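You operate a simulated robot arm through the tools that you are given. There is no shell and no other tool. Be economical: measure what you need, move in short steps, check, and stop when the job is done.

Carry out the task below with a simulated robot arm. There is one attempt and no reset: what you move stays moved.

TASK
Put one of the boxes from the top of the long table on the white soap dish there. Then put the yellow peg from the top of the long table on top of the metal bottle there and the green peg on top of the grey roll of door seal.
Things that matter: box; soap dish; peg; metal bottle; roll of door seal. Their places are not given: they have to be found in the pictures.

It is judged by the outcome, as a careful person would: the job done as asked, and still so three seconds after it is handed in. It fails if anything else is knocked over, pushed out of place, dropped, spilled or broken.

THE ROBOT
A 7-joint arm with a two-finger parallel gripper, fixed in place. Base frame: the origin is at the foot of the arm, x ahead of it, y to its left, z up; the work surface is at about z = 760. Lengths are in mm, angles in rad, forces in N, time in s.
With the tool pointing down near the work surface it reaches from about 300 to 700 mm from the base axis. Its first joint turns from -1.152 to 1.152 rad. Payload 1.57 kg.
Tool frame: the origin (TCP) lies between the finger pads and is the grasp point; the fingertips stand 30 mm ahead of it; z points along the fingers, y is the line along which they close. The gripper opens to 110 mm. The fingers are 24 mm wide and 12 mm thick; the gripper's body (48 by 112 mm) begins 78 mm behind the TCP.
Orientation is that of the tool frame in the base frame, as a unit quaternion [x, y, z, w]. With the fingers straight down and closing along the base's y, the tool's x points along the base's -x, its y along +y and its z along -z.

THE INTERFACE
- The arm moves only by the tool step_arm. Its argument "targets" is a list of rows, each a list of 7 numbers: the shift along the tool's x, y, z in units of 200 mm (1.0 is 200 mm), then the turn, a rotation vector about the tool's x, y, z in units of 60 degrees (1.0 is 60 degrees), then the closure, from 0 (fully open) to 1 (shut). In form: [[x, y, z, rx, ry, rz, claw], ...]. A call has 1 to 12 rows; each row is the pose to reach, as a shift and turn from the pose commanded when the call began, along the tool's axes at that moment. A call with a number of a shift or a turn outside -1 to 1 is refused whole. A row lasts 0.2 s, in which the tool goes at most 50 mm and 0.15 rad; a call with a longer step from one row to the next is refused whole, and so is a gripper value outside its range. A pose out of reach is approached as far as the arm can. The call stops where the force on the tool passes 40 N (or 10 N more than at its start, if that is more) or the arm is blocked; 0.2 s more then pass. The fingers move at their own pace (about 108 mm/s each) and stop on an object; they squeeze with about 26 N. The grip force told is the motor's: it shows also when the fingers shut on nothing. Time passes only in rows, and 0.2 s behind the last, so rows that repeat a pose let the fingers close. It gives the time, the measured TCP pose, the force on the tool (base axes), the opening and the grip force at its end, in the units of the frame above (readings bear some noise).
- Cameras (640 x 400 px; columns grow to the right, rows downward): "scene" is fixed at [182.7, -380.2, 1427.4]; the picture's right is [0.82, -0.57, 0.00], its down [-0.26, -0.37, -0.89] and it looks along [0.51, 0.73, -0.45] (base axes); focal length 313 px, centre (320, 200). "wrist" rides on the gripper at [-36, 0, -80] in the tool frame; the picture's right is [0.00, -1.00, 0.00], its down [0.97, 0.00, -0.24] and it looks along [0.24, 0.00, 0.97] (tool axes); focal length 218 px, centre (320, 200).
- grab_frame(camera): a new picture of that camera. No time passes.
- measure_at(camera, pixels): for up to 12 pixels [column, row] of the newest picture of that camera ("zoom" is the newest enlarged one), the place [x, y, z] in the base frame of the surface seen there, good to about 2 mm, but the place of the scene camera against the robot may be out by one fixed shift of up to 25 mm in any direction. No time passes.
- enlarge(camera, box): a new picture of the part [left, top, right, bottom] of that camera's present view, enlarged. No time passes.
- close_job(): hands the job in; it is judged then, once.

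Work in short steps. Measure before you move; look again where a grasp or a placing could have gone wrong, and mend it. You have 80 turns and 46 pictures in all, the two below and enlarged ones among them. Open the gripper and draw the arm clear of the work before you hand the job in, unless the task says otherwise; then end with one line.

The tools are called after "Request:" as name(argument=value, ...) on one line, values as JSON. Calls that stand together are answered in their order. step_arm: Moves the arm, as the interface text tells. Its arguments: {"type":"object","properties":{"targets":{"type":"array"}},"required":["targets"]} The other tools are called the same way: grab_frame (camera) takes a picture; measure_at (camera, pixels) gives the place of the surface under pixels of a picture; enlarge (camera, box) takes an enlarged picture of a part of a camera's view; close_job () hands the job in.

At the start:

```text
time: 0.0
position: [311.9, 194.5, 1195.8]
ee_rot: [0.0, 1.0, 0.0, 0.0]
wrist_force: [-0.4, -0.6, 0.4]
gripper_width: 110.0
finger_force: 0.0
```

scene: 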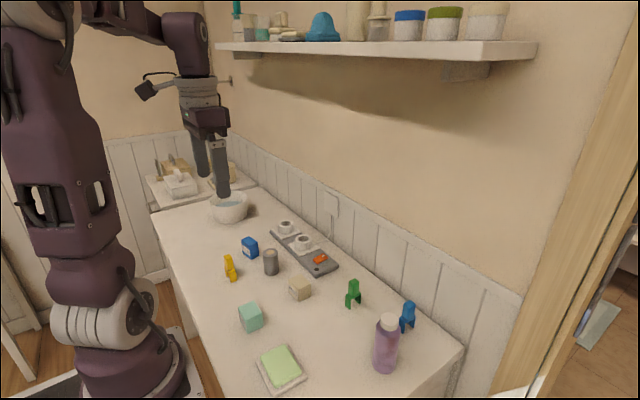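
wrist: 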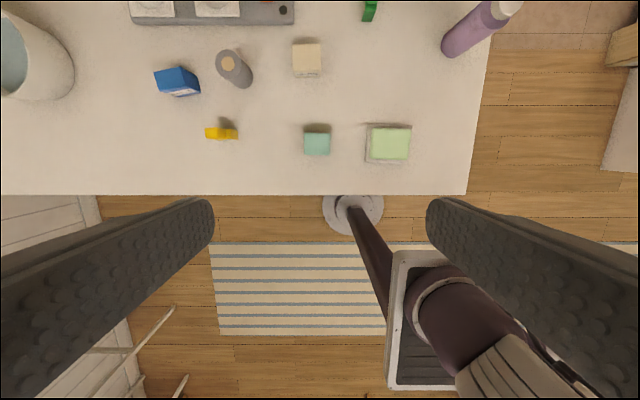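

The scene shows boxes, pegs, a bottle and a green item on a dish; I enlarge to identify the objects.

Request:
enlarge(camera="scene", box=[200, 180, 340, 300])

Request:
enlarge(camera="scene", box=[220, 270, 460, 400])

Request:
enlarge(camera="wrist", box=[120, 0, 520, 200])

```text
3.33 times, centred on (270, 240) of scene
```

zoom: 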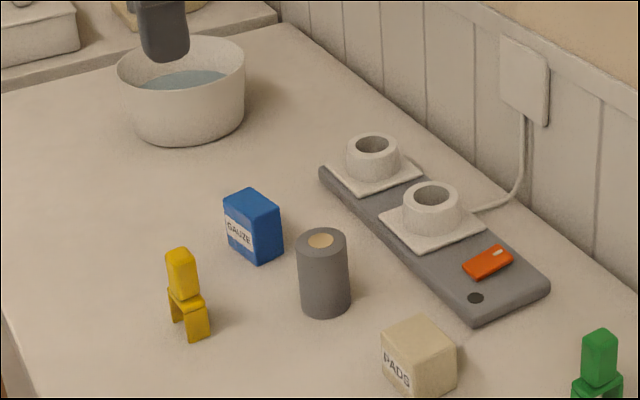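

```text
2.67 times, centred on (340, 335) of scene
```

zoom: 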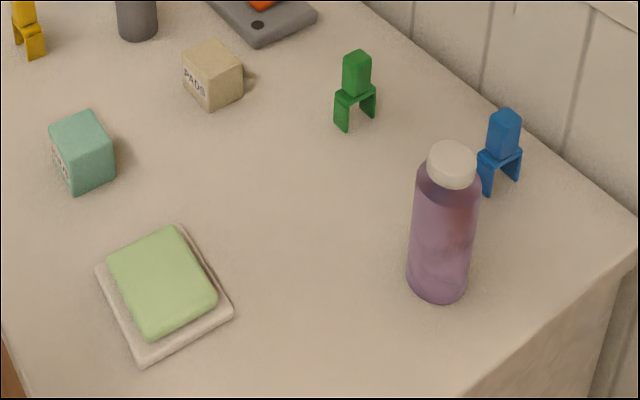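

```text
1.60 times, centred on (320, 100) of wrist
```

zoom: 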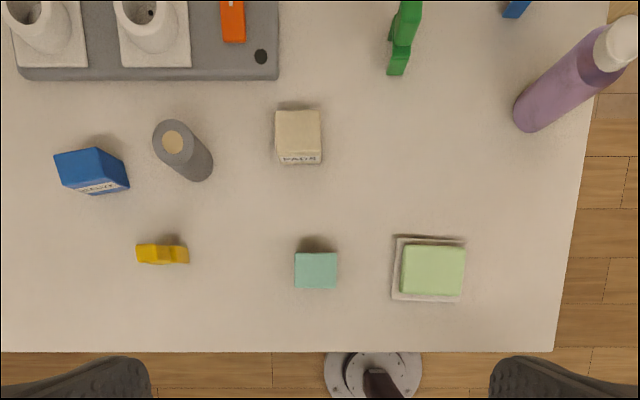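

The purple bottle at zoom (570,85) seems the metal bottle, the grey cylinder with tan core the roll, the tray with green block the dish. I measure them in the wrist zoom.

Request:
measure_at(camera="zoom", pixels=[[317, 270], [398, 290], [435, 270], [298, 130], [173, 142], [148, 253], [178, 254], [407, 15], [397, 65], [618, 45], [540, 115], [90, 165]])

Request:
measure_at(camera="scene", pixels=[[282, 362], [250, 310], [299, 283], [271, 251], [229, 260], [354, 284], [389, 320], [408, 306], [386, 345], [250, 240]])

```text
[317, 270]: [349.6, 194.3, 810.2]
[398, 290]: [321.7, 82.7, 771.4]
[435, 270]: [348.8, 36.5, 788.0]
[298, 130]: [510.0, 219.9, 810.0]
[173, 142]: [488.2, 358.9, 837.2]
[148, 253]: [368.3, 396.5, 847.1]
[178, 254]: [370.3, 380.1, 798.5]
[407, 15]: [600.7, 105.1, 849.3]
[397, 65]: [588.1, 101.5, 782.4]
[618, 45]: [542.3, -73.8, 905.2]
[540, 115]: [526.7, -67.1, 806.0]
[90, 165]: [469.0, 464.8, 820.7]
```

```text
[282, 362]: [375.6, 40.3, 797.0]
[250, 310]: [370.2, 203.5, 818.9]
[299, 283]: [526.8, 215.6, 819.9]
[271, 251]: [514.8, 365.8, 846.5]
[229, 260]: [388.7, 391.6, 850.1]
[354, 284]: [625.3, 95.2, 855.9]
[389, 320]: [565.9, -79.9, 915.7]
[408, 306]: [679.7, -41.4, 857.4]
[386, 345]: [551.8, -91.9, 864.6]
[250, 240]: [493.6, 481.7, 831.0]
```

The teal box top is at (350,194,810). I descend over it for a closer look.

Request:
step_arm(targets=[[-0.04, 0, 0.2, 0, 0, 0, 0], [-0.08, 0, 0.4, 0, 0, 0, 0], [-0.12, 0, 0.6, 0, 0, 0, 0], [-0.16, 0, 0.75, 0, 0, 0, 0], [-0.19, 0, 0.9, 0, 0, 0, 0]])

Request:
grab_frame(camera="wrist")

```text
time: 1.2
position: [346.1, 194.9, 1015.3]
ee_rot: [0.0, 1.0, 0.001, 0.001]
wrist_force: [0.5, 0.1, -0.2]
gripper_width: 109.7
finger_force: 0.0
```

```text
40 pictures are left
```

wrist: 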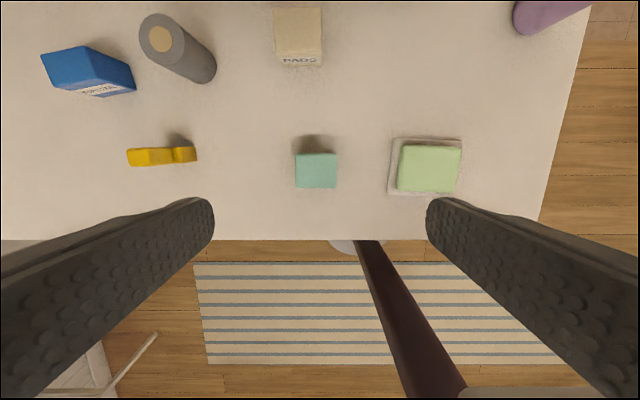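

The teal box top spans (296..337, 153..188). I measure its edges and the dish's.

Request:
measure_at(camera="wrist", pixels=[[298, 156], [335, 156], [298, 186], [335, 186], [402, 148], [458, 150], [402, 188], [456, 190], [393, 142], [391, 190], [460, 141], [316, 170]])

Request:
enlarge(camera="wrist", box=[280, 120, 480, 240])

```text
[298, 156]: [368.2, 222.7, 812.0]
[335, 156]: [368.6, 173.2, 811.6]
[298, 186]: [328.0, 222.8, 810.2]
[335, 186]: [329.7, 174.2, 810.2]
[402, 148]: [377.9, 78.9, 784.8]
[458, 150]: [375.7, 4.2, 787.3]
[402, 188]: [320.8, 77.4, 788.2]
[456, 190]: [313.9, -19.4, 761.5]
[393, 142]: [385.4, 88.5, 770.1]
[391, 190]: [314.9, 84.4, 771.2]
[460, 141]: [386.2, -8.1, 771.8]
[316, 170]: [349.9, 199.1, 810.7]
```

```text
3.20 times, centred on (380, 180) of wrist
```

zoom: 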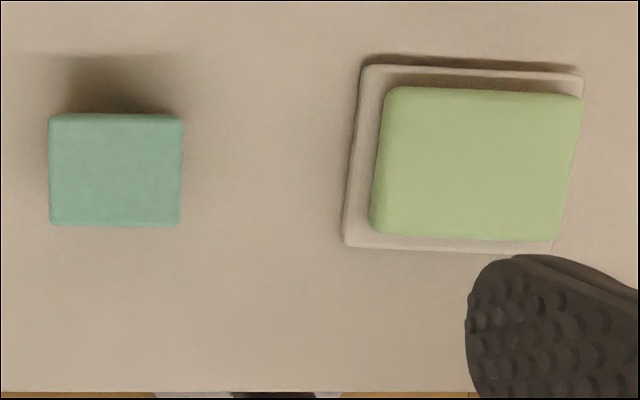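

The box is 54 (y) x 40 (x) x 50, centred at (349,198); the soap top is at z 788, centred (347,40), and fills the dish. I descend on the box.

Request:
step_arm(targets=[[0, 0.0175, 0.2, 0, 0, 0, 0], [0, 0.0175, 0.4, 0, 0, 0, 0], [0, 0.0175, 0.6, 0, 0, 0, 0], [0, 0.0175, 0.75, 0, 0, 0, 0], [0, 0.0175, 0.85, 0, 0, 0, 0], [0, 0.0175, 0.85, 0, 0, 0, 0]])

Request:
grab_frame(camera="wrist")

```text
time: 2.6
position: [346.9, 196.8, 845.7]
ee_rot: [0.0, 1.0, 0.0, 0.0]
wrist_force: [0.7, 0.5, 0.4]
gripper_width: 109.8
finger_force: 0.0
```

```text
38 pictures are left
```

wrist: 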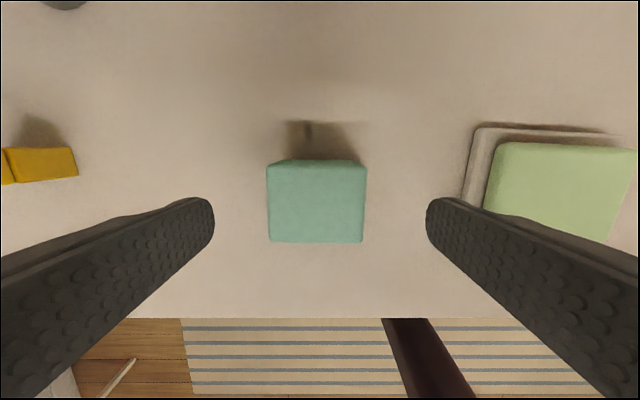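

Box centred between the fingers (col 316). Descend to z≈797, and close.

Request:
step_arm(targets=[[0, 0.005, 0.12, 0, 0, 0, 0], [0, 0.005, 0.24, 0, 0, 0, 0], [0, 0.005, 0.24, 0, 0, 0, 0.3], [0, 0.005, 0.24, 0, 0, 0, 0.6], [0, 0.005, 0.24, 0, 0, 0, 0.8], [0, 0.005, 0.24, 0, 0, 0, 0.8]])

```text
time: 4.0
position: [349.9, 197.5, 798.2]
ee_rot: [-0.001, 1.0, 0.0, 0.0]
wrist_force: [-0.1, -0.3, 0.4]
gripper_width: 54.6
finger_force: 26.3
```

Held at 54.6 mm. Lift and carry over the dish centre.

Request:
step_arm(targets=[[0, 0, -0.2, 0, 0, 0, 0.8], [0, 0, -0.35, 0, 0, 0, 0.8], [0.01, -0.2, -0.35, 0, 0, 0, 0.8], [0.01, -0.4, -0.35, 0, 0, 0, 0.8], [0.01, -0.6, -0.35, 0, 0, 0, 0.8], [0.01, -0.75, -0.35, 0, 0, 0, 0.8], [0.01, -0.79, -0.35, 0, 0, 0, 0.8], [0.01, -0.79, -0.35, 0, 0, 0, 0.8]])

Request:
grab_frame(camera="wrist")

```text
time: 5.8
position: [344.3, 37.1, 868.7]
ee_rot: [0.0, 1.0, 0.0, 0.0]
wrist_force: [0.3, 0.0, -0.9]
gripper_width: 22.3
finger_force: 0.1
```

```text
37 pictures are left
```

wrist: 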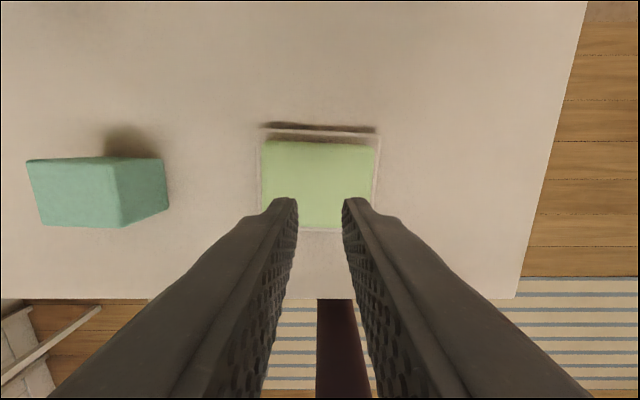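

The box slipped out of the grip. I check where it is now.

Request:
measure_at(camera="wrist", pixels=[[32, 163], [103, 162], [117, 222], [45, 222], [162, 165], [75, 190]])

Request:
enlarge(camera="scene", box=[200, 250, 360, 400])

```text
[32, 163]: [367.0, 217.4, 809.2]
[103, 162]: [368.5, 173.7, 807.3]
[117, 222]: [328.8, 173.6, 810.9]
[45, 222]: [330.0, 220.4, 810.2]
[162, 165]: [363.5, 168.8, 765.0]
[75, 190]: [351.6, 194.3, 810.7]
```

```text
2.67 times, centred on (280, 325) of scene
```

zoom: 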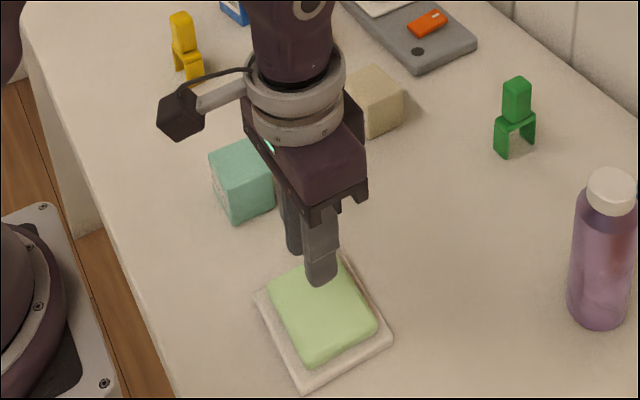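

The teal box stayed in place, simply slipping out (heavy or slick). I read its label.

Request:
enlarge(camera="scene", box=[230, 290, 290, 340])

```text
8.00 times, centred on (260, 315) of scene
```

zoom: 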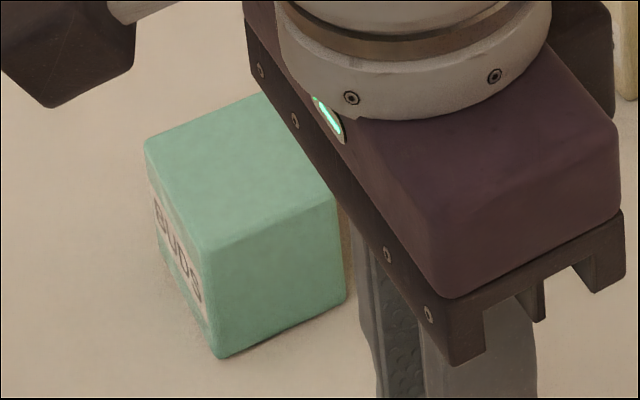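

Label reads BUDS. I'll try the PADS box at about (510,220), going over it with the gripper open.

Request:
step_arm(targets=[[0, 0, -0.2, 0, 0, 0, 0], [-0.12, 0.13, -0.25, 0, 0, 0, 0], [-0.25, 0.28, -0.25, 0, 0, 0, 0], [-0.38, 0.43, -0.25, 0, 0, 0, 0], [-0.51, 0.58, -0.25, 0, 0, 0, 0], [-0.64, 0.73, -0.25, 0, 0, 0, 0], [-0.75, 0.86, -0.25, 0, 0, 0, 0], [-0.805, 0.9, -0.25, 0, 0, 0, 0], [-0.805, 0.9, -0.25, 0, 0, 0, 0]])

Request:
grab_frame(camera="wrist")

```text
time: 7.8
position: [506.6, 219.4, 918.7]
ee_rot: [-0.001, 1.0, -0.001, 0.0]
wrist_force: [-0.5, -0.6, 0.7]
gripper_width: 109.7
finger_force: 0.1
```

```text
34 pictures are left
```

wrist: 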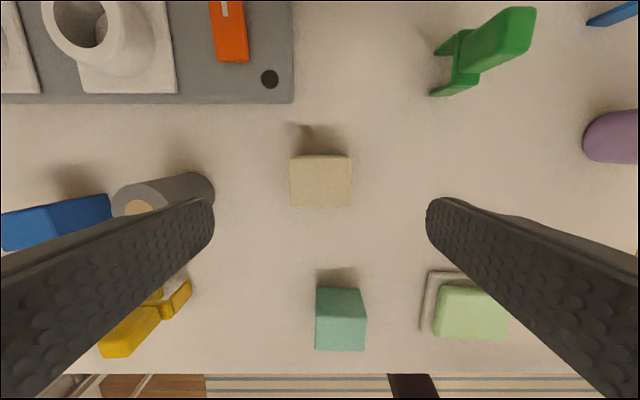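

PADS box top spans (290..352,156..207); I measure it and other objects in view.

Request:
measure_at(camera="wrist", pixels=[[293, 160], [348, 160], [293, 203], [348, 203], [138, 206], [200, 180], [500, 40], [520, 12], [470, 50], [465, 75], [440, 92], [445, 48]])

```text
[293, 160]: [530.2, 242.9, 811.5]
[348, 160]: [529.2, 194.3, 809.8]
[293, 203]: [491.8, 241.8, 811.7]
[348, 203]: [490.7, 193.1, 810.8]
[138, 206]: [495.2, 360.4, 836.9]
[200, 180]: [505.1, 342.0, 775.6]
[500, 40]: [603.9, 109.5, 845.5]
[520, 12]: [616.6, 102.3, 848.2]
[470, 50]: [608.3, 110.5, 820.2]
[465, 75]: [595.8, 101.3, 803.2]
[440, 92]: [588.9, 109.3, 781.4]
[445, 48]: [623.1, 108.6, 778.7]
```

Box centre (510,218), 810 top. Descend, grip, and test a slow short lift.

Request:
step_arm(targets=[[-0.01, -0.01, 0.2, 0, 0, 0, 0], [-0.01, -0.01, 0.4, 0, 0, 0, 0], [-0.01, -0.01, 0.53, 0, 0, 0, 0], [-0.01, -0.01, 0.61, 0, 0, 0, 0], [-0.01, -0.01, 0.61, 0, 0, 0, 0.3], [-0.01, -0.01, 0.61, 0, 0, 0, 0.7], [-0.01, -0.01, 0.61, 0, 0, 0, 1], [-0.01, -0.01, 0.61, 0, 0, 0, 1], [-0.01, -0.01, 0.58, 0, 0, 0, 1], [-0.01, -0.01, 0.55, 0, 0, 0, 1], [-0.01, -0.01, 0.51, 0, 0, 0, 1]])

```text
time: 10.2
position: [507.6, 217.9, 816.1]
ee_rot: [-0.001, 1.0, 0.0, 0.0]
wrist_force: [0.6, -0.3, -0.7]
gripper_width: 54.6
finger_force: 26.0
```

Width still 54.6; check whether the box came up.

Request:
grab_frame(camera="wrist")

```text
33 pictures are left
```

wrist: 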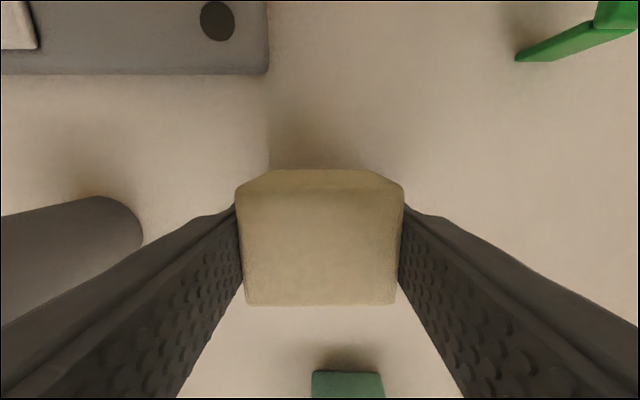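

Request:
measure_at(camera="wrist", pixels=[[320, 240], [290, 270], [350, 270]])

Request:
step_arm(targets=[[0, 0, -0.05, 0, 0, 0, 1], [0, 0, -0.1, 0, 0, 0, 1], [0, 0, -0.15, 0, 0, 0, 1], [0, 0, -0.2, 0, 0, 0, 1]])

Request:
grab_frame(camera="wrist")

```text
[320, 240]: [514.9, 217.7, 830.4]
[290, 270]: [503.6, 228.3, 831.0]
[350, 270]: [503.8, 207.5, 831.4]
```

```text
time: 11.2
position: [509.2, 216.7, 856.2]
ee_rot: [0.0, 1.0, 0.0, 0.0]
wrist_force: [0.0, 0.5, -1.1]
gripper_width: 54.5
finger_force: 26.0
```

```text
32 pictures are left
```

wrist: 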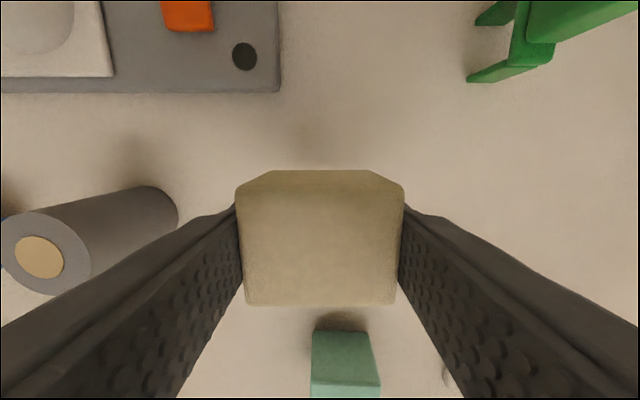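

Box rises with the fingers (top 831 then higher). Carry it gently toward the dish at (347,40).

Request:
step_arm(targets=[[0, 0, -0.05, 0, 0, 0, 1], [0.05, -0.05, -0.1, 0, 0, 0, 1], [0.12, -0.13, -0.15, 0, 0, 0, 1], [0.2, -0.22, -0.15, 0, 0, 0, 1], [0.29, -0.32, -0.15, 0, 0, 0, 1], [0.38, -0.42, -0.15, 0, 0, 0, 1], [0.48, -0.52, -0.15, 0, 0, 0, 1], [0.57, -0.62, -0.15, 0, 0, 0, 1], [0.66, -0.72, -0.15, 0, 0, 0, 1], [0.74, -0.81, -0.15, 0, 0, 0, 1], [0.79, -0.87, -0.15, 0, 0, 0, 1], [0.815, -0.89, -0.15, 0, 0, 0, 1]])

Request:
grab_frame(camera="wrist")

```text
time: 13.8
position: [347.2, 39.4, 885.8]
ee_rot: [0.0, 1.0, 0.0, 0.0]
wrist_force: [0.1, -0.1, -0.8]
gripper_width: 54.7
finger_force: 25.9
```

```text
31 pictures are left
```

wrist: 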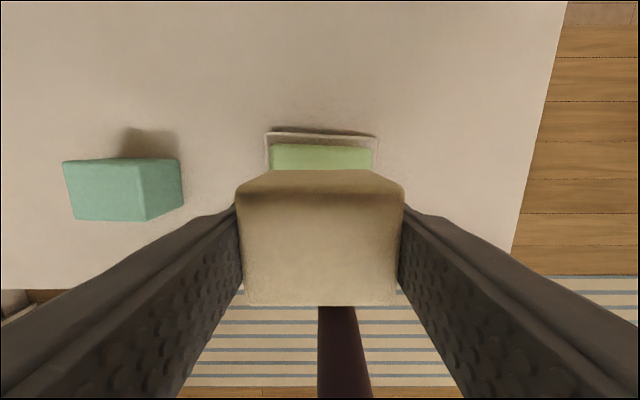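

Held over the soap/dish centre. Lower to contact (TCP ≈ 824), then release.

Request:
step_arm(targets=[[0, 0, 0.1, 0, 0, 0, 1], [0, 0, 0.2, 0, 0, 0, 1], [0, 0, 0.26, 0, 0, 0, 1], [0, 0, 0.29, 0, 0, 0, 1], [0, 0, 0.3, 0, 0, 0, 1], [0, 0, 0.305, 0, 0, 0, 1], [0, 0, 0.305, 0, 0, 0, 1]])

```text
time: 15.4
position: [345.7, 39.8, 825.0]
ee_rot: [0.001, 1.0, -0.001, 0.0]
wrist_force: [0.1, 0.5, -1.0]
gripper_width: 54.4
finger_force: 25.9
```

No contact force yet; lower a bit more.

Request:
step_arm(targets=[[0, 0, 0.005, 0, 0, 0, 1], [0, 0, 0.01, 0, 0, 0, 1]])

Request:
enlarge(camera="scene", box=[230, 310, 340, 400])

```text
time: 16.0
position: [346.9, 39.7, 823.9]
ee_rot: [-0.001, 1.0, 0.001, 0.0]
wrist_force: [-2.5, -2.0, 28.0]
gripper_width: 54.9
finger_force: 26.5
```

```text
4.44 times, centred on (285, 355) of scene
```

zoom: 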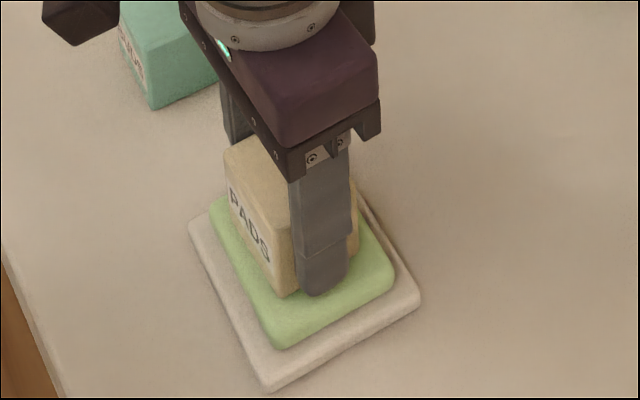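

Contact made (28 N), box sits on the soap in the dish. Open, and rise straight up.

Request:
step_arm(targets=[[0, 0, -0.004, 0, 0, 0, 1], [0, 0, -0.005, 0, 0, 0, 0.4], [0, 0, -0.005, 0, 0, 0, 0.2], [0, 0, -0.005, 0, 0, 0, 0], [0, 0, -0.15, 0, 0, 0, 0], [0, 0, -0.35, 0, 0, 0, 0], [0, 0, -0.55, 0, 0, 0, 0], [0, 0, -0.75, 0, 0, 0, 0]])

Request:
grab_frame(camera="wrist")

```text
time: 17.8
position: [344.7, 43.0, 973.8]
ee_rot: [0.0, 1.0, 0.0, 0.0]
wrist_force: [-0.7, -0.7, -0.9]
gripper_width: 110.1
finger_force: 0.0
```

```text
29 pictures are left
```

wrist: 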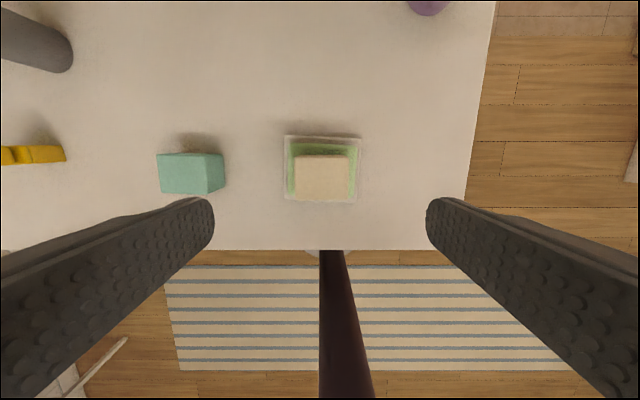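

Box is well on the dish. Now move toward the yellow peg near (370,388).

Request:
step_arm(targets=[[0, 0.2, 0, 0, 0, 0, 0], [0, 0.4, 0, 0, 0, 0, 0], [0, 0.6, 0, 0, 0, 0, 0], [0, 0.8, 0, 0, 0, 0, 0], [0, 1.0, 0, 0, 0, 0, 0]])

Request:
step_arm(targets=[[-0.03, 0.2, 0, 0, 0, 0, 0], [-0.06, 0.4, 0, 0, 0, 0, 0], [-0.1, 0.6, 0, 0, 0, 0, 0], [-0.1, 0.73, 0, 0, 0, 0, 0], [-0.1, 0.73, 0, 0, 0, 0, 0]])

Request:
grab_frame(camera="wrist")

Request:
enlarge(camera="scene", box=[210, 240, 260, 290])

```text
time: 19.0
position: [345.5, 242.4, 971.9]
ee_rot: [0.0, 1.0, -0.001, 0.0]
wrist_force: [-0.1, -0.7, 1.0]
gripper_width: 110.0
finger_force: 0.1
```

```text
time: 20.2
position: [365.5, 383.5, 971.4]
ee_rot: [0.0, 1.0, 0.0, 0.0]
wrist_force: [-0.3, 0.0, 0.1]
gripper_width: 110.0
finger_force: 0.0
```

```text
28 pictures are left
```

wrist: 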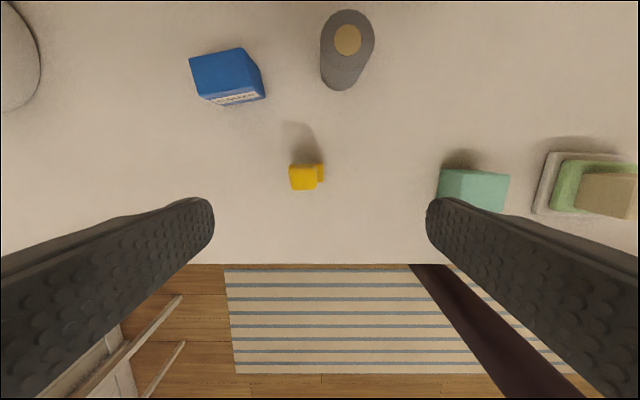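

```text
8.00 times, centred on (235, 265) of scene
```

zoom: 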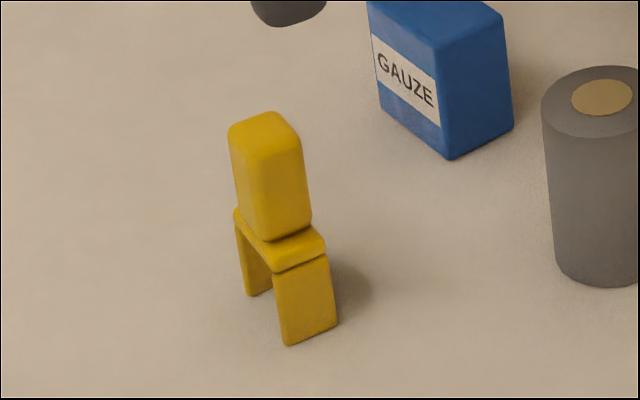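

Request:
enlarge(camera="wrist", box=[270, 140, 350, 210])

```text
5.71 times, centred on (310, 175) of wrist
```

zoom: 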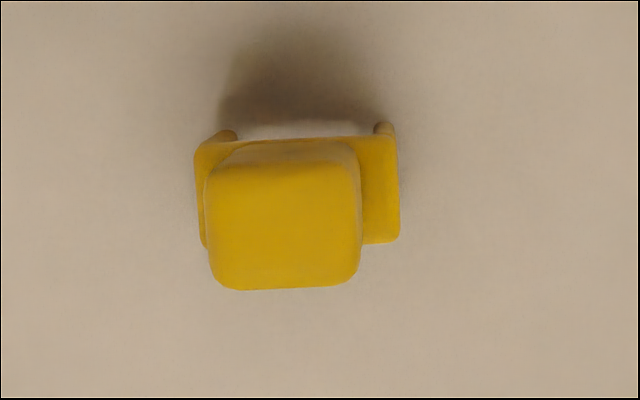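

Request:
measure_at(camera="zoom", pixels=[[220, 180], [348, 180], [225, 275], [348, 272], [282, 225], [385, 150], [385, 235], [204, 150], [395, 180], [382, 128], [226, 134]])

```text
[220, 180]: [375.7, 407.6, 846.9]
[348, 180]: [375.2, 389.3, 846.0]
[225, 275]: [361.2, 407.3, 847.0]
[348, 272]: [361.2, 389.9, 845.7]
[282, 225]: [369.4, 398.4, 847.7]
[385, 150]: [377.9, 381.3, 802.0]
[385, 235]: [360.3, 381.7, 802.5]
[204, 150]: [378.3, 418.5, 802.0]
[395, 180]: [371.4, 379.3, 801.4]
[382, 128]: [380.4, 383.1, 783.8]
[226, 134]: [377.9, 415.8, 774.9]
```

Peg body top spans x 359–378, y 388–409 (z 847), bridge top at z 802, legs spread along y. Approach to z≈890 with narrower opening and check alignment.

Request:
step_arm(targets=[[-0.01, 0.05, 0.15, 0, 0, 0, 0.2], [-0.015, 0.0765, 0.3, 0, 0, 0, 0.4], [-0.015, 0.0765, 0.41, 0, 0, 0, 0.4], [-0.015, 0.0765, 0.41, 0, 0, 0, 0.4], [-0.015, 0.0765, 0.41, 0, 0, 0, 0.4]])

Request:
grab_frame(camera="wrist")

```text
time: 21.4
position: [368.7, 400.3, 891.0]
ee_rot: [0.001, 1.0, 0.0, 0.001]
wrist_force: [0.1, -0.6, -0.1]
gripper_width: 65.8
finger_force: 0.1
```

```text
25 pictures are left
```

wrist: 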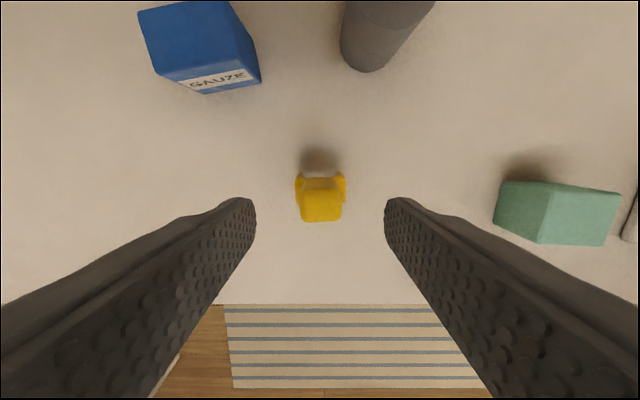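

Peg centred at col 321. Descend to z≈838 and close.

Request:
step_arm(targets=[[0, 0, 0.1, 0, 0, 0, 0.4], [0, 0, 0.2, 0, 0, 0, 0.4], [0, 0, 0.265, 0, 0, 0, 0.4], [0, 0, 0.265, 0, 0, 0, 0.6], [0, 0, 0.265, 0, 0, 0, 0.75], [0, 0, 0.265, 0, 0, 0, 1], [0, 0, 0.265, 0, 0, 0, 1]])

Request:
grab_frame(camera="wrist")

```text
time: 23.0
position: [368.4, 401.8, 839.6]
ee_rot: [0.0, 1.0, 0.0, -0.001]
wrist_force: [1.3, -0.6, -0.7]
gripper_width: 25.1
finger_force: 26.0
```

```text
24 pictures are left
```

wrist: 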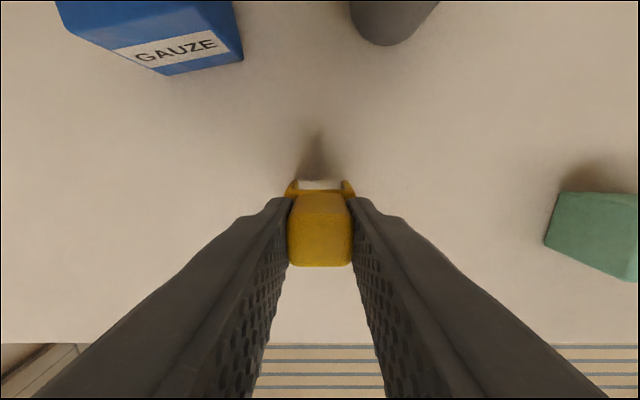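

Gripped at 25 mm. Lift slowly; also check the shelf's place for clearance.

Request:
step_arm(targets=[[0, 0, -0.05, 0, 0, 0, 1], [0, 0, -0.12, 0, 0, 0, 1], [0, 0, -0.22, 0, 0, 0, 1], [0, 0, -0.34, 0, 0, 0, 1], [0, 0, -0.48, 0, 0, 0, 1], [0, 0, -0.62, 0, 0, 0, 1], [0, 0, -0.76, 0, 0, 0, 1], [0, 0, -0.88, 0, 0, 0, 1], [0, 0, -0.96, 0, 0, 0, 1], [0, 0, -1.0, 0, 0, 0, 1]])

Request:
grab_frame(camera="scene")

Request:
measure_at(camera="scene", pixels=[[240, 50], [400, 55], [490, 55], [480, 250], [372, 362], [400, 365], [389, 318], [380, 322], [398, 322], [390, 326]])

```text
time: 25.2
position: [371.6, 404.2, 1038.6]
ee_rot: [0.0, 1.0, 0.0, 0.0]
wrist_force: [0.0, 0.0, -1.1]
gripper_width: 25.4
finger_force: 25.9
```

```text
23 pictures are left
```

scene: 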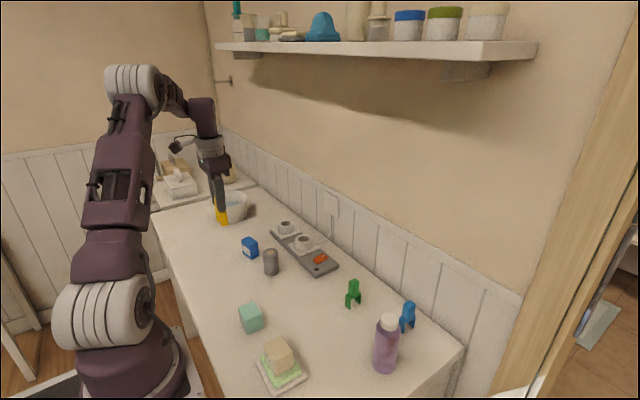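

```text
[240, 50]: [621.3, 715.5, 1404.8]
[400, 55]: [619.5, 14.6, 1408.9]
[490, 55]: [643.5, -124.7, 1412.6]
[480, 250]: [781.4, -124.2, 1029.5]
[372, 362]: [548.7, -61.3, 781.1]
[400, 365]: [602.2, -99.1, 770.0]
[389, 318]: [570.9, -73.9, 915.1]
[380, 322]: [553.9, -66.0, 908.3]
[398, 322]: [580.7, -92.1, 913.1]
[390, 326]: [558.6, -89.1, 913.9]
```

Peg held. Carry it toward the bottle, high above everything (shelf edge x≈600, z≈1400, clear).

Request:
step_arm(targets=[[0, -0.06, 0, 0, 0, 0, 1], [-0.03, -0.18, 0, 0, 0, 0, 1], [-0.07, -0.32, 0, 0, 0, 0, 1], [-0.11, -0.48, 0, 0, 0, 0, 1], [-0.16, -0.64, 0, 0, 0, 0, 1], [-0.21, -0.8, 0, 0, 0, 0, 1], [-0.25, -0.92, 0, 0, 0, 0, 1], [-0.27, -1.0, 0, 0, 0, 0, 1]])

Request:
step_arm(targets=[[0, -0.06, 0, 0, 0, 0, 1], [-0.03, -0.18, 0, 0, 0, 0, 1], [-0.07, -0.32, 0, 0, 0, 0, 1], [-0.11, -0.48, 0, 0, 0, 0, 1], [-0.16, -0.64, 0, 0, 0, 0, 1], [-0.21, -0.8, 0, 0, 0, 0, 1], [-0.25, -0.92, 0, 0, 0, 0, 1], [-0.27, -1.0, 0, 0, 0, 0, 1]])

Request:
step_arm(targets=[[0, -0.1, 0, 0, 0, 0, 1], [0, -0.22, 0, 0, 0, 0, 1], [0, -0.32, 0, 0, 0, 0, 1], [0, -0.37, 0, 0, 0, 0, 1], [0, -0.37, 0, 0, 0, 0, 1]])

Request:
grab_frame(camera="wrist")

```text
time: 27.0
position: [424.1, 202.7, 1038.4]
ee_rot: [-0.001, 1.0, 0.0, 0.0]
wrist_force: [-0.1, -0.5, 0.0]
gripper_width: 25.2
finger_force: 25.9
```

```text
time: 28.8
position: [476.3, 4.1, 1038.5]
ee_rot: [0.0, 1.0, 0.0, 0.0]
wrist_force: [0.6, 0.9, -0.1]
gripper_width: 25.4
finger_force: 25.6
```

```text
time: 30.0
position: [479.6, -72.7, 1038.3]
ee_rot: [0.0, 1.0, 0.0, 0.0]
wrist_force: [0.1, 0.1, 0.3]
gripper_width: 25.2
finger_force: 25.8
```

```text
22 pictures are left
```

wrist: 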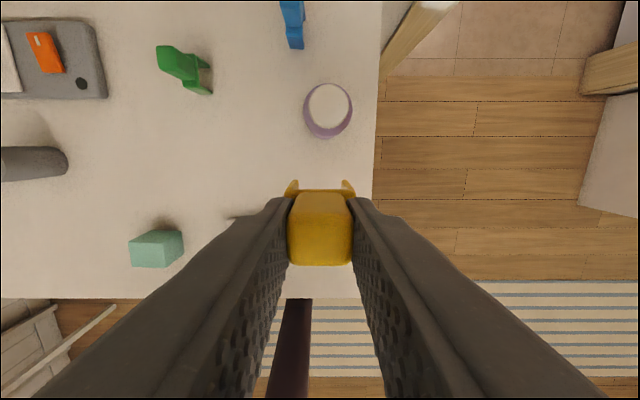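

The cap is at about (329,106). I enlarge and measure its rim.

Request:
enlarge(camera="wrist", box=[270, 70, 390, 145])

Request:
measure_at(camera="wrist", pixels=[[329, 106], [311, 106], [347, 106], [329, 88], [329, 122], [350, 115], [320, 240], [310, 200], [330, 200], [290, 189], [347, 188]])

```text
5.33 times, centred on (330, 108) of wrist
```

zoom: 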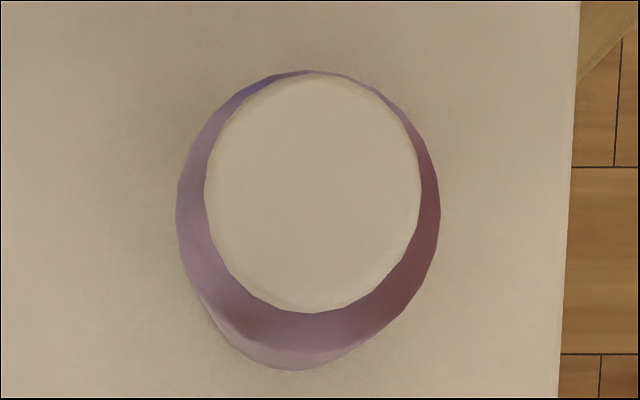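

```text
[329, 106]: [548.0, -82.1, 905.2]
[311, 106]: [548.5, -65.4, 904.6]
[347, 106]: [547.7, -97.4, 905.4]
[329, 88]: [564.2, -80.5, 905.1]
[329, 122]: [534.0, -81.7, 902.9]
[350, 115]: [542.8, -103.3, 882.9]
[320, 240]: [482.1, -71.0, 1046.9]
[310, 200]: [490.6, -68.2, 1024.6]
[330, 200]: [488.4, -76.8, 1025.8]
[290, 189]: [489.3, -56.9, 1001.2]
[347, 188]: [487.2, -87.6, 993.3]
```

Cap: centre (548,-81.3), diameter ≈37, top z 905; peg legs span 41 with ~5–6 mm legs, so centring matters. Move over it staying ~12 mm high and check.

Request:
step_arm(targets=[[-0.08, -0.01, 0, 0, 0, 0, 1], [-0.18, -0.025, 0, 0, 0, 0, 1], [-0.28, -0.039, 0.05, 0, 0, 0, 1], [-0.342, -0.039, 0.12, 0, 0, 0, 1], [-0.342, -0.039, 0.18, 0, 0, 0, 1], [-0.342, -0.039, 0.21, 0, 0, 0, 1], [-0.342, -0.039, 0.21, 0, 0, 0, 1], [-0.342, -0.039, 0.21, 0, 0, 0, 1]])

Request:
enlarge(camera="wrist", box=[260, 130, 380, 280])

Request:
enlarge(camera="scene", box=[350, 270, 430, 350])

```text
time: 31.8
position: [545.7, -81.2, 996.4]
ee_rot: [0.0, 1.0, 0.0, 0.0]
wrist_force: [0.1, 0.1, -0.6]
gripper_width: 25.1
finger_force: 26.3
```

```text
2.67 times, centred on (320, 205) of wrist
```

zoom: 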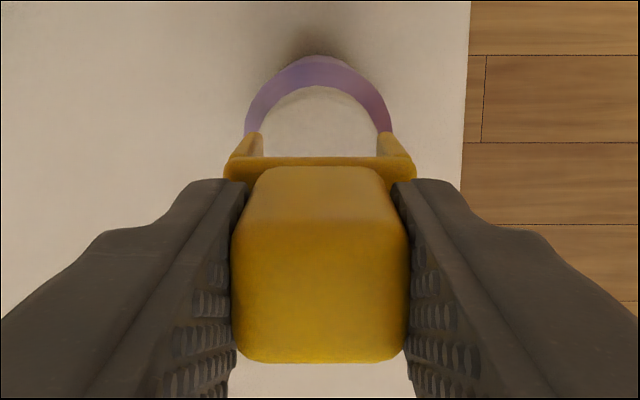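

```text
5.00 times, centred on (390, 310) of scene
```

zoom: 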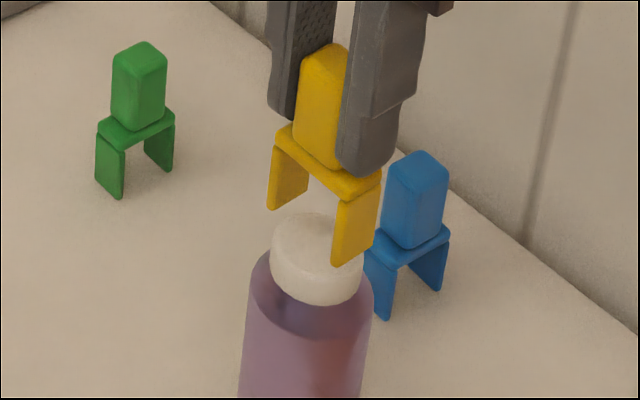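

Alignment looks good in y. The leg/cap overlap is small, so I look closer to gauge the leg thickness and cap edge.

Request:
enlarge(camera="scene", box=[398, 295, 422, 337])

Request:
enlarge(camera="scene", box=[400, 291, 373, 337])

```text
9.52 times, centred on (410, 316) of scene
```

zoom: 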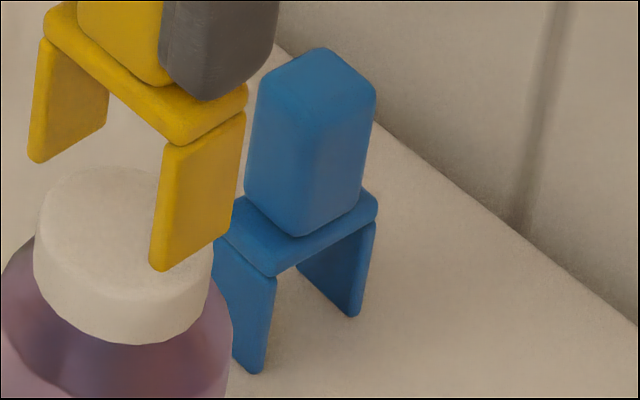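

```text
refused: the box must be [left, top, right, bottom]
```

Request:
enlarge(camera="wrist", box=[284, 148, 356, 193])

```text
8.89 times, centred on (320, 170) of wrist
```

zoom: 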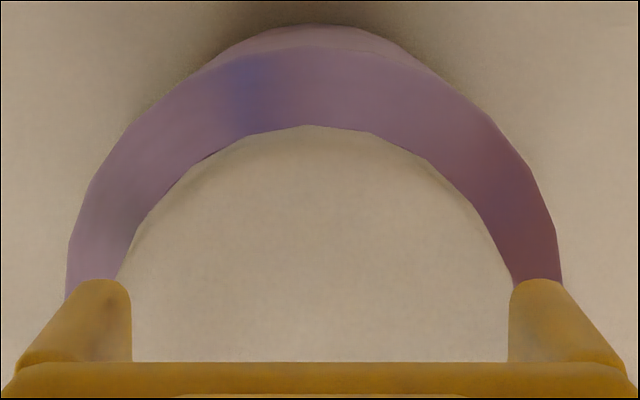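

Request:
measure_at(camera="zoom", pixels=[[315, 145], [100, 283], [540, 283], [300, 300], [140, 260], [490, 260]])

```text
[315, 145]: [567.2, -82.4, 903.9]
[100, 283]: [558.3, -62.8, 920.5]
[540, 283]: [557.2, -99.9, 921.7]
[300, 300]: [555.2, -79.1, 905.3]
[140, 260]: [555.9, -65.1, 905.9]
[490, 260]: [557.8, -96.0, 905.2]
```

Peg centred within ~0.5 mm of the cap in y and x. Descend to just above contact.

Request:
step_arm(targets=[[0, 0.001, 0.02, 0, 0, 0, 1], [0, 0.001, 0.035, 0, 0, 0, 1], [0, 0.001, 0.045, 0, 0, 0, 1], [0, 0.001, 0.05, 0, 0, 0, 1], [0, 0.001, 0.05, 0, 0, 0, 1]])

```text
time: 33.0
position: [546.4, -79.8, 985.7]
ee_rot: [0.0, 1.0, 0.0, 0.0]
wrist_force: [0.7, 0.3, 0.2]
gripper_width: 24.9
finger_force: 25.9
```

No contact yet; lower about 1 mm at a time.

Request:
step_arm(targets=[[0, 0, 0.005, 0, 0, 0, 1], [0, 0, 0.005, 0, 0, 0, 1]])

```text
time: 33.6
position: [545.1, -80.2, 985.7]
ee_rot: [0.0, 1.0, 0.0, 0.0]
wrist_force: [0.5, 0.2, -0.1]
gripper_width: 25.0
finger_force: 26.0
```

Request:
step_arm(targets=[[0, 0, 0.004, 0, 0, 0, 1], [0, 0, 0.004, 0, 0, 0, 1]])

```text
time: 34.2
position: [546.2, -80.5, 984.1]
ee_rot: [-0.001, 1.0, 0.001, 0.001]
wrist_force: [-0.8, 0.2, 8.8]
gripper_width: 25.0
finger_force: 26.3
```

Contact at 8.8 N. Check the seating before release.

Request:
enlarge(camera="scene", box=[370, 290, 420, 340])

Request:
enlarge(camera="wrist", box=[284, 148, 356, 193])

```text
8.00 times, centred on (395, 315) of scene
```

zoom: 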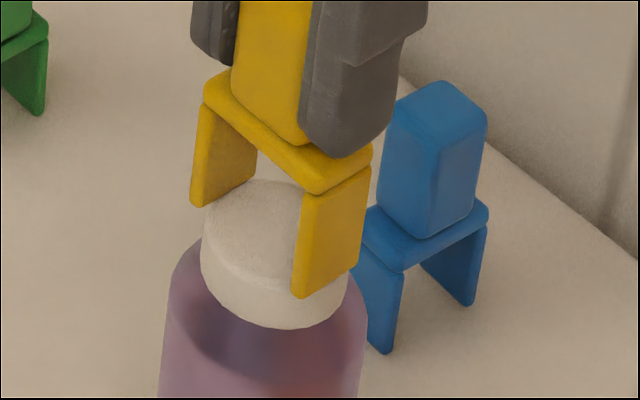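

```text
8.89 times, centred on (320, 170) of wrist
```

zoom: 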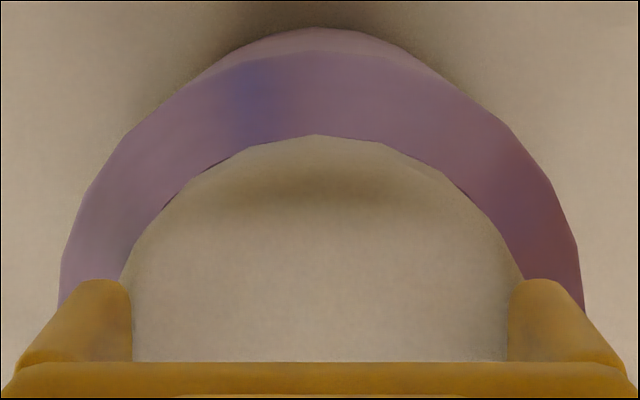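

Cap edges (118,524) are centred on legs (131,509), so release gently and rise.

Request:
step_arm(targets=[[0, 0, -0.001, 0, 0, 0, 0.72], [0, 0, -0.001, 0, 0, 0, 0.6], [0, 0, -0.001, 0, 0, 0, 0.5], [0, 0, -0.001, 0, 0, 0, 0.4], [0, 0, -0.05, 0, 0, 0, 0.4], [0, 0, -0.15, 0, 0, 0, 0.4], [0, 0, -0.3, 0, 0, 0, 0.4], [0, 0, -0.45, 0, 0, 0, 0.4], [0, 0, -0.5, 0, 0, 0, 0.4]])

Request:
enlarge(camera="scene", box=[340, 260, 430, 350])

```text
time: 36.2
position: [545.3, -78.3, 1082.8]
ee_rot: [0.0, 1.0, -0.001, 0.0]
wrist_force: [1.0, -1.0, 0.1]
gripper_width: 65.7
finger_force: 0.2
```

```text
4.44 times, centred on (385, 305) of scene
```

zoom: 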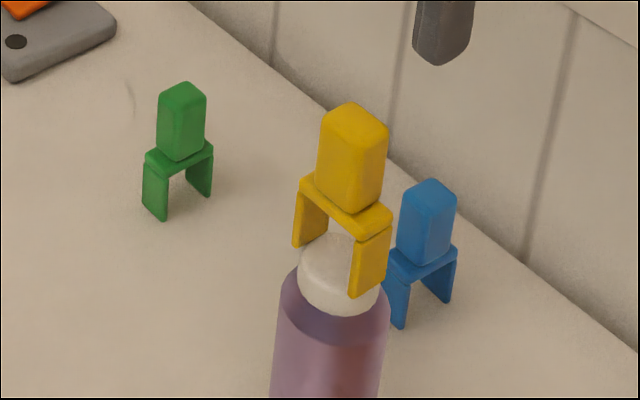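

Yellow peg stands on the bottle. Move to view the green peg near (605,106).

Request:
step_arm(targets=[[0, 0.12, 0, 0, 0, 0, 0.4], [0, 0.34, 0, 0, 0, 0, 0.4], [-0.05, 0.56, 0, 0, 0, 0, 0.4], [-0.1, 0.76, 0.1, 0, 0, 0, 0.4], [-0.15, 0.9, 0.25, 0, 0, 0, 0.4], [-0.15, 0.92, 0.4, 0, 0, 0, 0.4], [-0.15, 0.92, 0.45, 0, 0, 0, 0.4], [-0.15, 0.92, 0.45, 0, 0, 0, 0.4]])

Request:
grab_frame(camera="wrist")

```text
time: 38.0
position: [575.0, 104.8, 993.7]
ee_rot: [0.0, 1.0, 0.001, 0.0]
wrist_force: [-0.3, 0.8, 0.0]
gripper_width: 66.2
finger_force: 0.0
```

```text
13 pictures are left
```

wrist: 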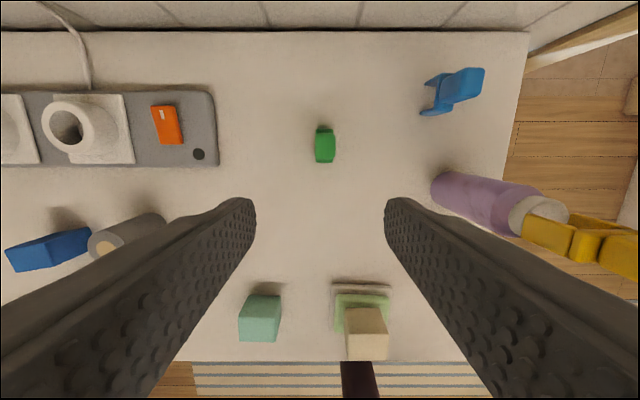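

Request:
enlarge(camera="wrist", box=[290, 115, 360, 175])

Request:
measure_at(camera="wrist", pixels=[[320, 140], [331, 140], [318, 158], [333, 158], [325, 130], [106, 246], [94, 244], [115, 250], [105, 236], [104, 254]])

```text
6.67 times, centred on (325, 145) of wrist
```

zoom: 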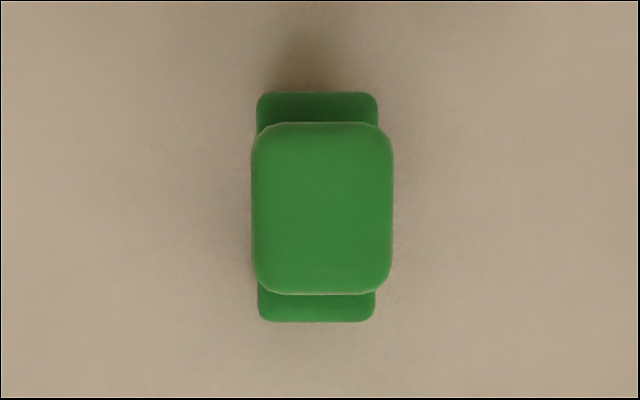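

```text
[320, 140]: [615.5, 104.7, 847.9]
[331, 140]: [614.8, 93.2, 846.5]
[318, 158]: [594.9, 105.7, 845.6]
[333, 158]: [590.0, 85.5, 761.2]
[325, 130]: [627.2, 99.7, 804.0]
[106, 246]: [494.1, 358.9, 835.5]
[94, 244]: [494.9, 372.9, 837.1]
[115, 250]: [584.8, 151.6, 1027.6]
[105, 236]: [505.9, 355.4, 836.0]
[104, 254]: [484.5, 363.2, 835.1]
```

Request:
measure_at(camera="zoom", pixels=[[322, 135], [322, 285], [322, 210], [265, 200], [380, 200], [315, 100], [315, 312], [265, 105], [370, 105]])

```text
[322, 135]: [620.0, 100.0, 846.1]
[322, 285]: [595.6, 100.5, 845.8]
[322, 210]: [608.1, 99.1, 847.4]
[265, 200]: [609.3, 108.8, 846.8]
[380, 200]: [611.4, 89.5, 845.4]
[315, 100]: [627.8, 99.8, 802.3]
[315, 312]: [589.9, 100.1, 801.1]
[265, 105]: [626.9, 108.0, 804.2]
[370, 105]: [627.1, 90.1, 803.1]
```

Green peg body centre (608,99.5), top 847, aligned with axes (legs along x). Approach to z≈888.

Request:
step_arm(targets=[[-0.08, -0.015, 0.1, 0, 0, 0, 0.4], [-0.165, -0.027, 0.2, 0, 0, 0, 0.4], [-0.165, -0.027, 0.35, 0, 0, 0, 0.4], [-0.165, -0.027, 0.47, 0, 0, 0, 0.4], [-0.165, -0.027, 0.525, 0, 0, 0, 0.4], [-0.165, -0.027, 0.525, 0, 0, 0, 0.4], [-0.165, -0.027, 0.525, 0, 0, 0, 0.4]])

Request:
grab_frame(camera="wrist")

```text
time: 39.6
position: [609.7, 96.4, 888.4]
ee_rot: [0.0, 1.0, 0.001, 0.0]
wrist_force: [0.1, 0.1, 0.3]
gripper_width: 66.1
finger_force: 0.1
```

```text
11 pictures are left
```

wrist: 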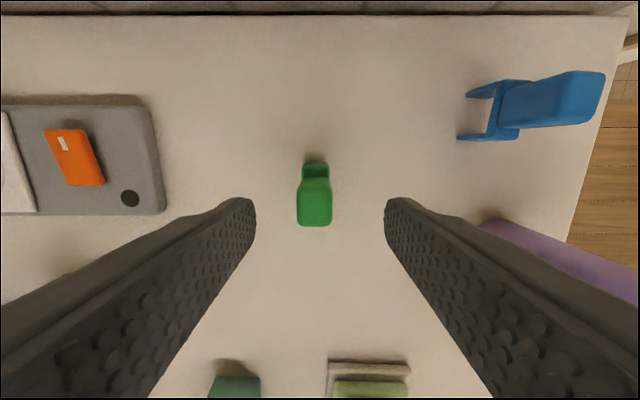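

Peg at col 314, about 3 mm to +y; correct, descend to z≈838, close.

Request:
step_arm(targets=[[0, 0.016, 0.08, 0, 0, 0, 0.4], [0, 0.016, 0.18, 0, 0, 0, 0.4], [0, 0.016, 0.25, 0, 0, 0, 0.4], [0, 0.016, 0.25, 0, 0, 0, 0.4], [0, 0.016, 0.25, 0, 0, 0, 0.6], [0, 0.016, 0.25, 0, 0, 0, 0.75], [0, 0.016, 0.25, 0, 0, 0, 1], [0, 0.016, 0.25, 0, 0, 0, 1]])

Request:
grab_frame(camera="wrist")

```text
time: 41.4
position: [609.4, 100.4, 841.1]
ee_rot: [0.001, 1.0, 0.0, 0.001]
wrist_force: [-1.2, 0.7, 0.3]
gripper_width: 21.1
finger_force: 25.9
```

```text
10 pictures are left
```

wrist: 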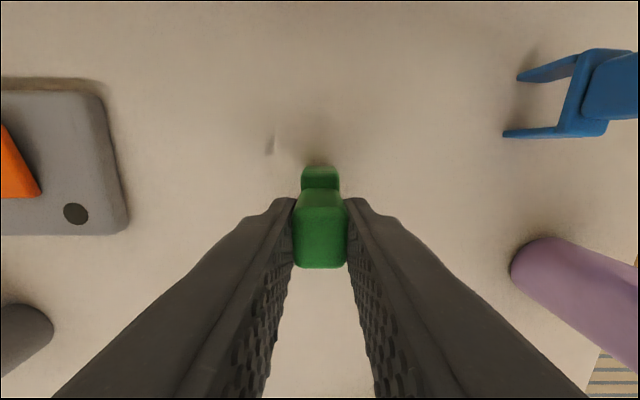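

Gripped at 21 mm. Lift slowly and carry toward the roll.

Request:
step_arm(targets=[[0, 0, -0.05, 0, 0, 0, 1], [0, 0, -0.12, 0, 0, 0, 1], [0, 0, -0.22, 0, 0, 0, 1], [0, 0, -0.34, 0, 0, 0, 1], [0, 0, -0.48, 0, 0, 0, 1], [0.05, 0, -0.6, 0, 0, 0, 1], [0.12, 0.05, -0.68, 0, 0, 0, 1], [0.22, 0.13, -0.7, 0, 0, 0, 1], [0.33, 0.23, -0.7, 0, 0, 0, 1], [0.44, 0.34, -0.7, 0, 0, 0, 1], [0.52, 0.43, -0.7, 0, 0, 0, 1], [0.55, 0.46, -0.7, 0, 0, 0, 1]])

Request:
step_arm(targets=[[0.02, 0.06, 0, 0, 0, 0, 1], [0.06, 0.18, 0, 0, 0, 0, 1], [0.11, 0.33, 0, 0, 0, 0, 1], [0.17, 0.5, 0, 0, 0, 0, 1], [0.22, 0.65, 0, 0, 0, 0, 1], [0.26, 0.78, 0, 0, 0, 0, 1], [0.27, 0.85, 0, 0, 0, 0, 1], [0.27, 0.86, 0, 0, 0, 0, 1], [0.27, 0.86, 0, 0, 0, 0, 1]])

Request:
grab_frame(camera="wrist")

```text
time: 44.0
position: [499.8, 194.4, 978.2]
ee_rot: [0.0, 1.0, 0.001, 0.0]
wrist_force: [0.2, -0.2, -1.2]
gripper_width: 21.1
finger_force: 26.1
```

```text
time: 46.0
position: [444.9, 366.0, 981.5]
ee_rot: [0.0, 1.0, 0.0, 0.0]
wrist_force: [-0.3, 0.3, 0.1]
gripper_width: 20.9
finger_force: 25.8
```

```text
9 pictures are left
```

wrist: 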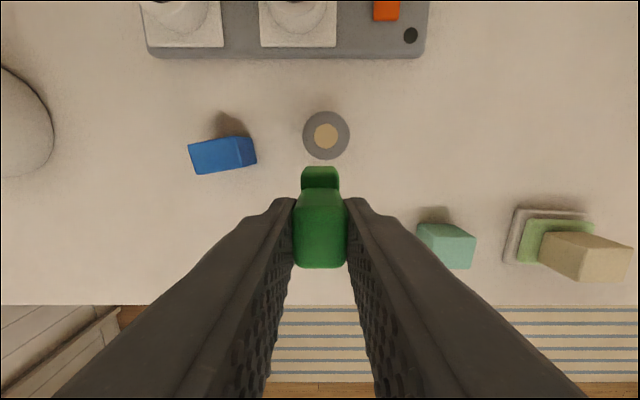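

Request:
measure_at(camera="wrist", pixels=[[326, 135], [306, 135], [346, 135], [326, 115], [326, 154], [315, 137], [337, 137], [320, 172]])

```text
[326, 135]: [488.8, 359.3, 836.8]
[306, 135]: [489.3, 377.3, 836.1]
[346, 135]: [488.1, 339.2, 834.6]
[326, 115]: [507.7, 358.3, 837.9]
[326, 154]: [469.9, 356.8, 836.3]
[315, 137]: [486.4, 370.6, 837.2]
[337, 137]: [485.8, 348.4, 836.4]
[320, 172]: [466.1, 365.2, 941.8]
```

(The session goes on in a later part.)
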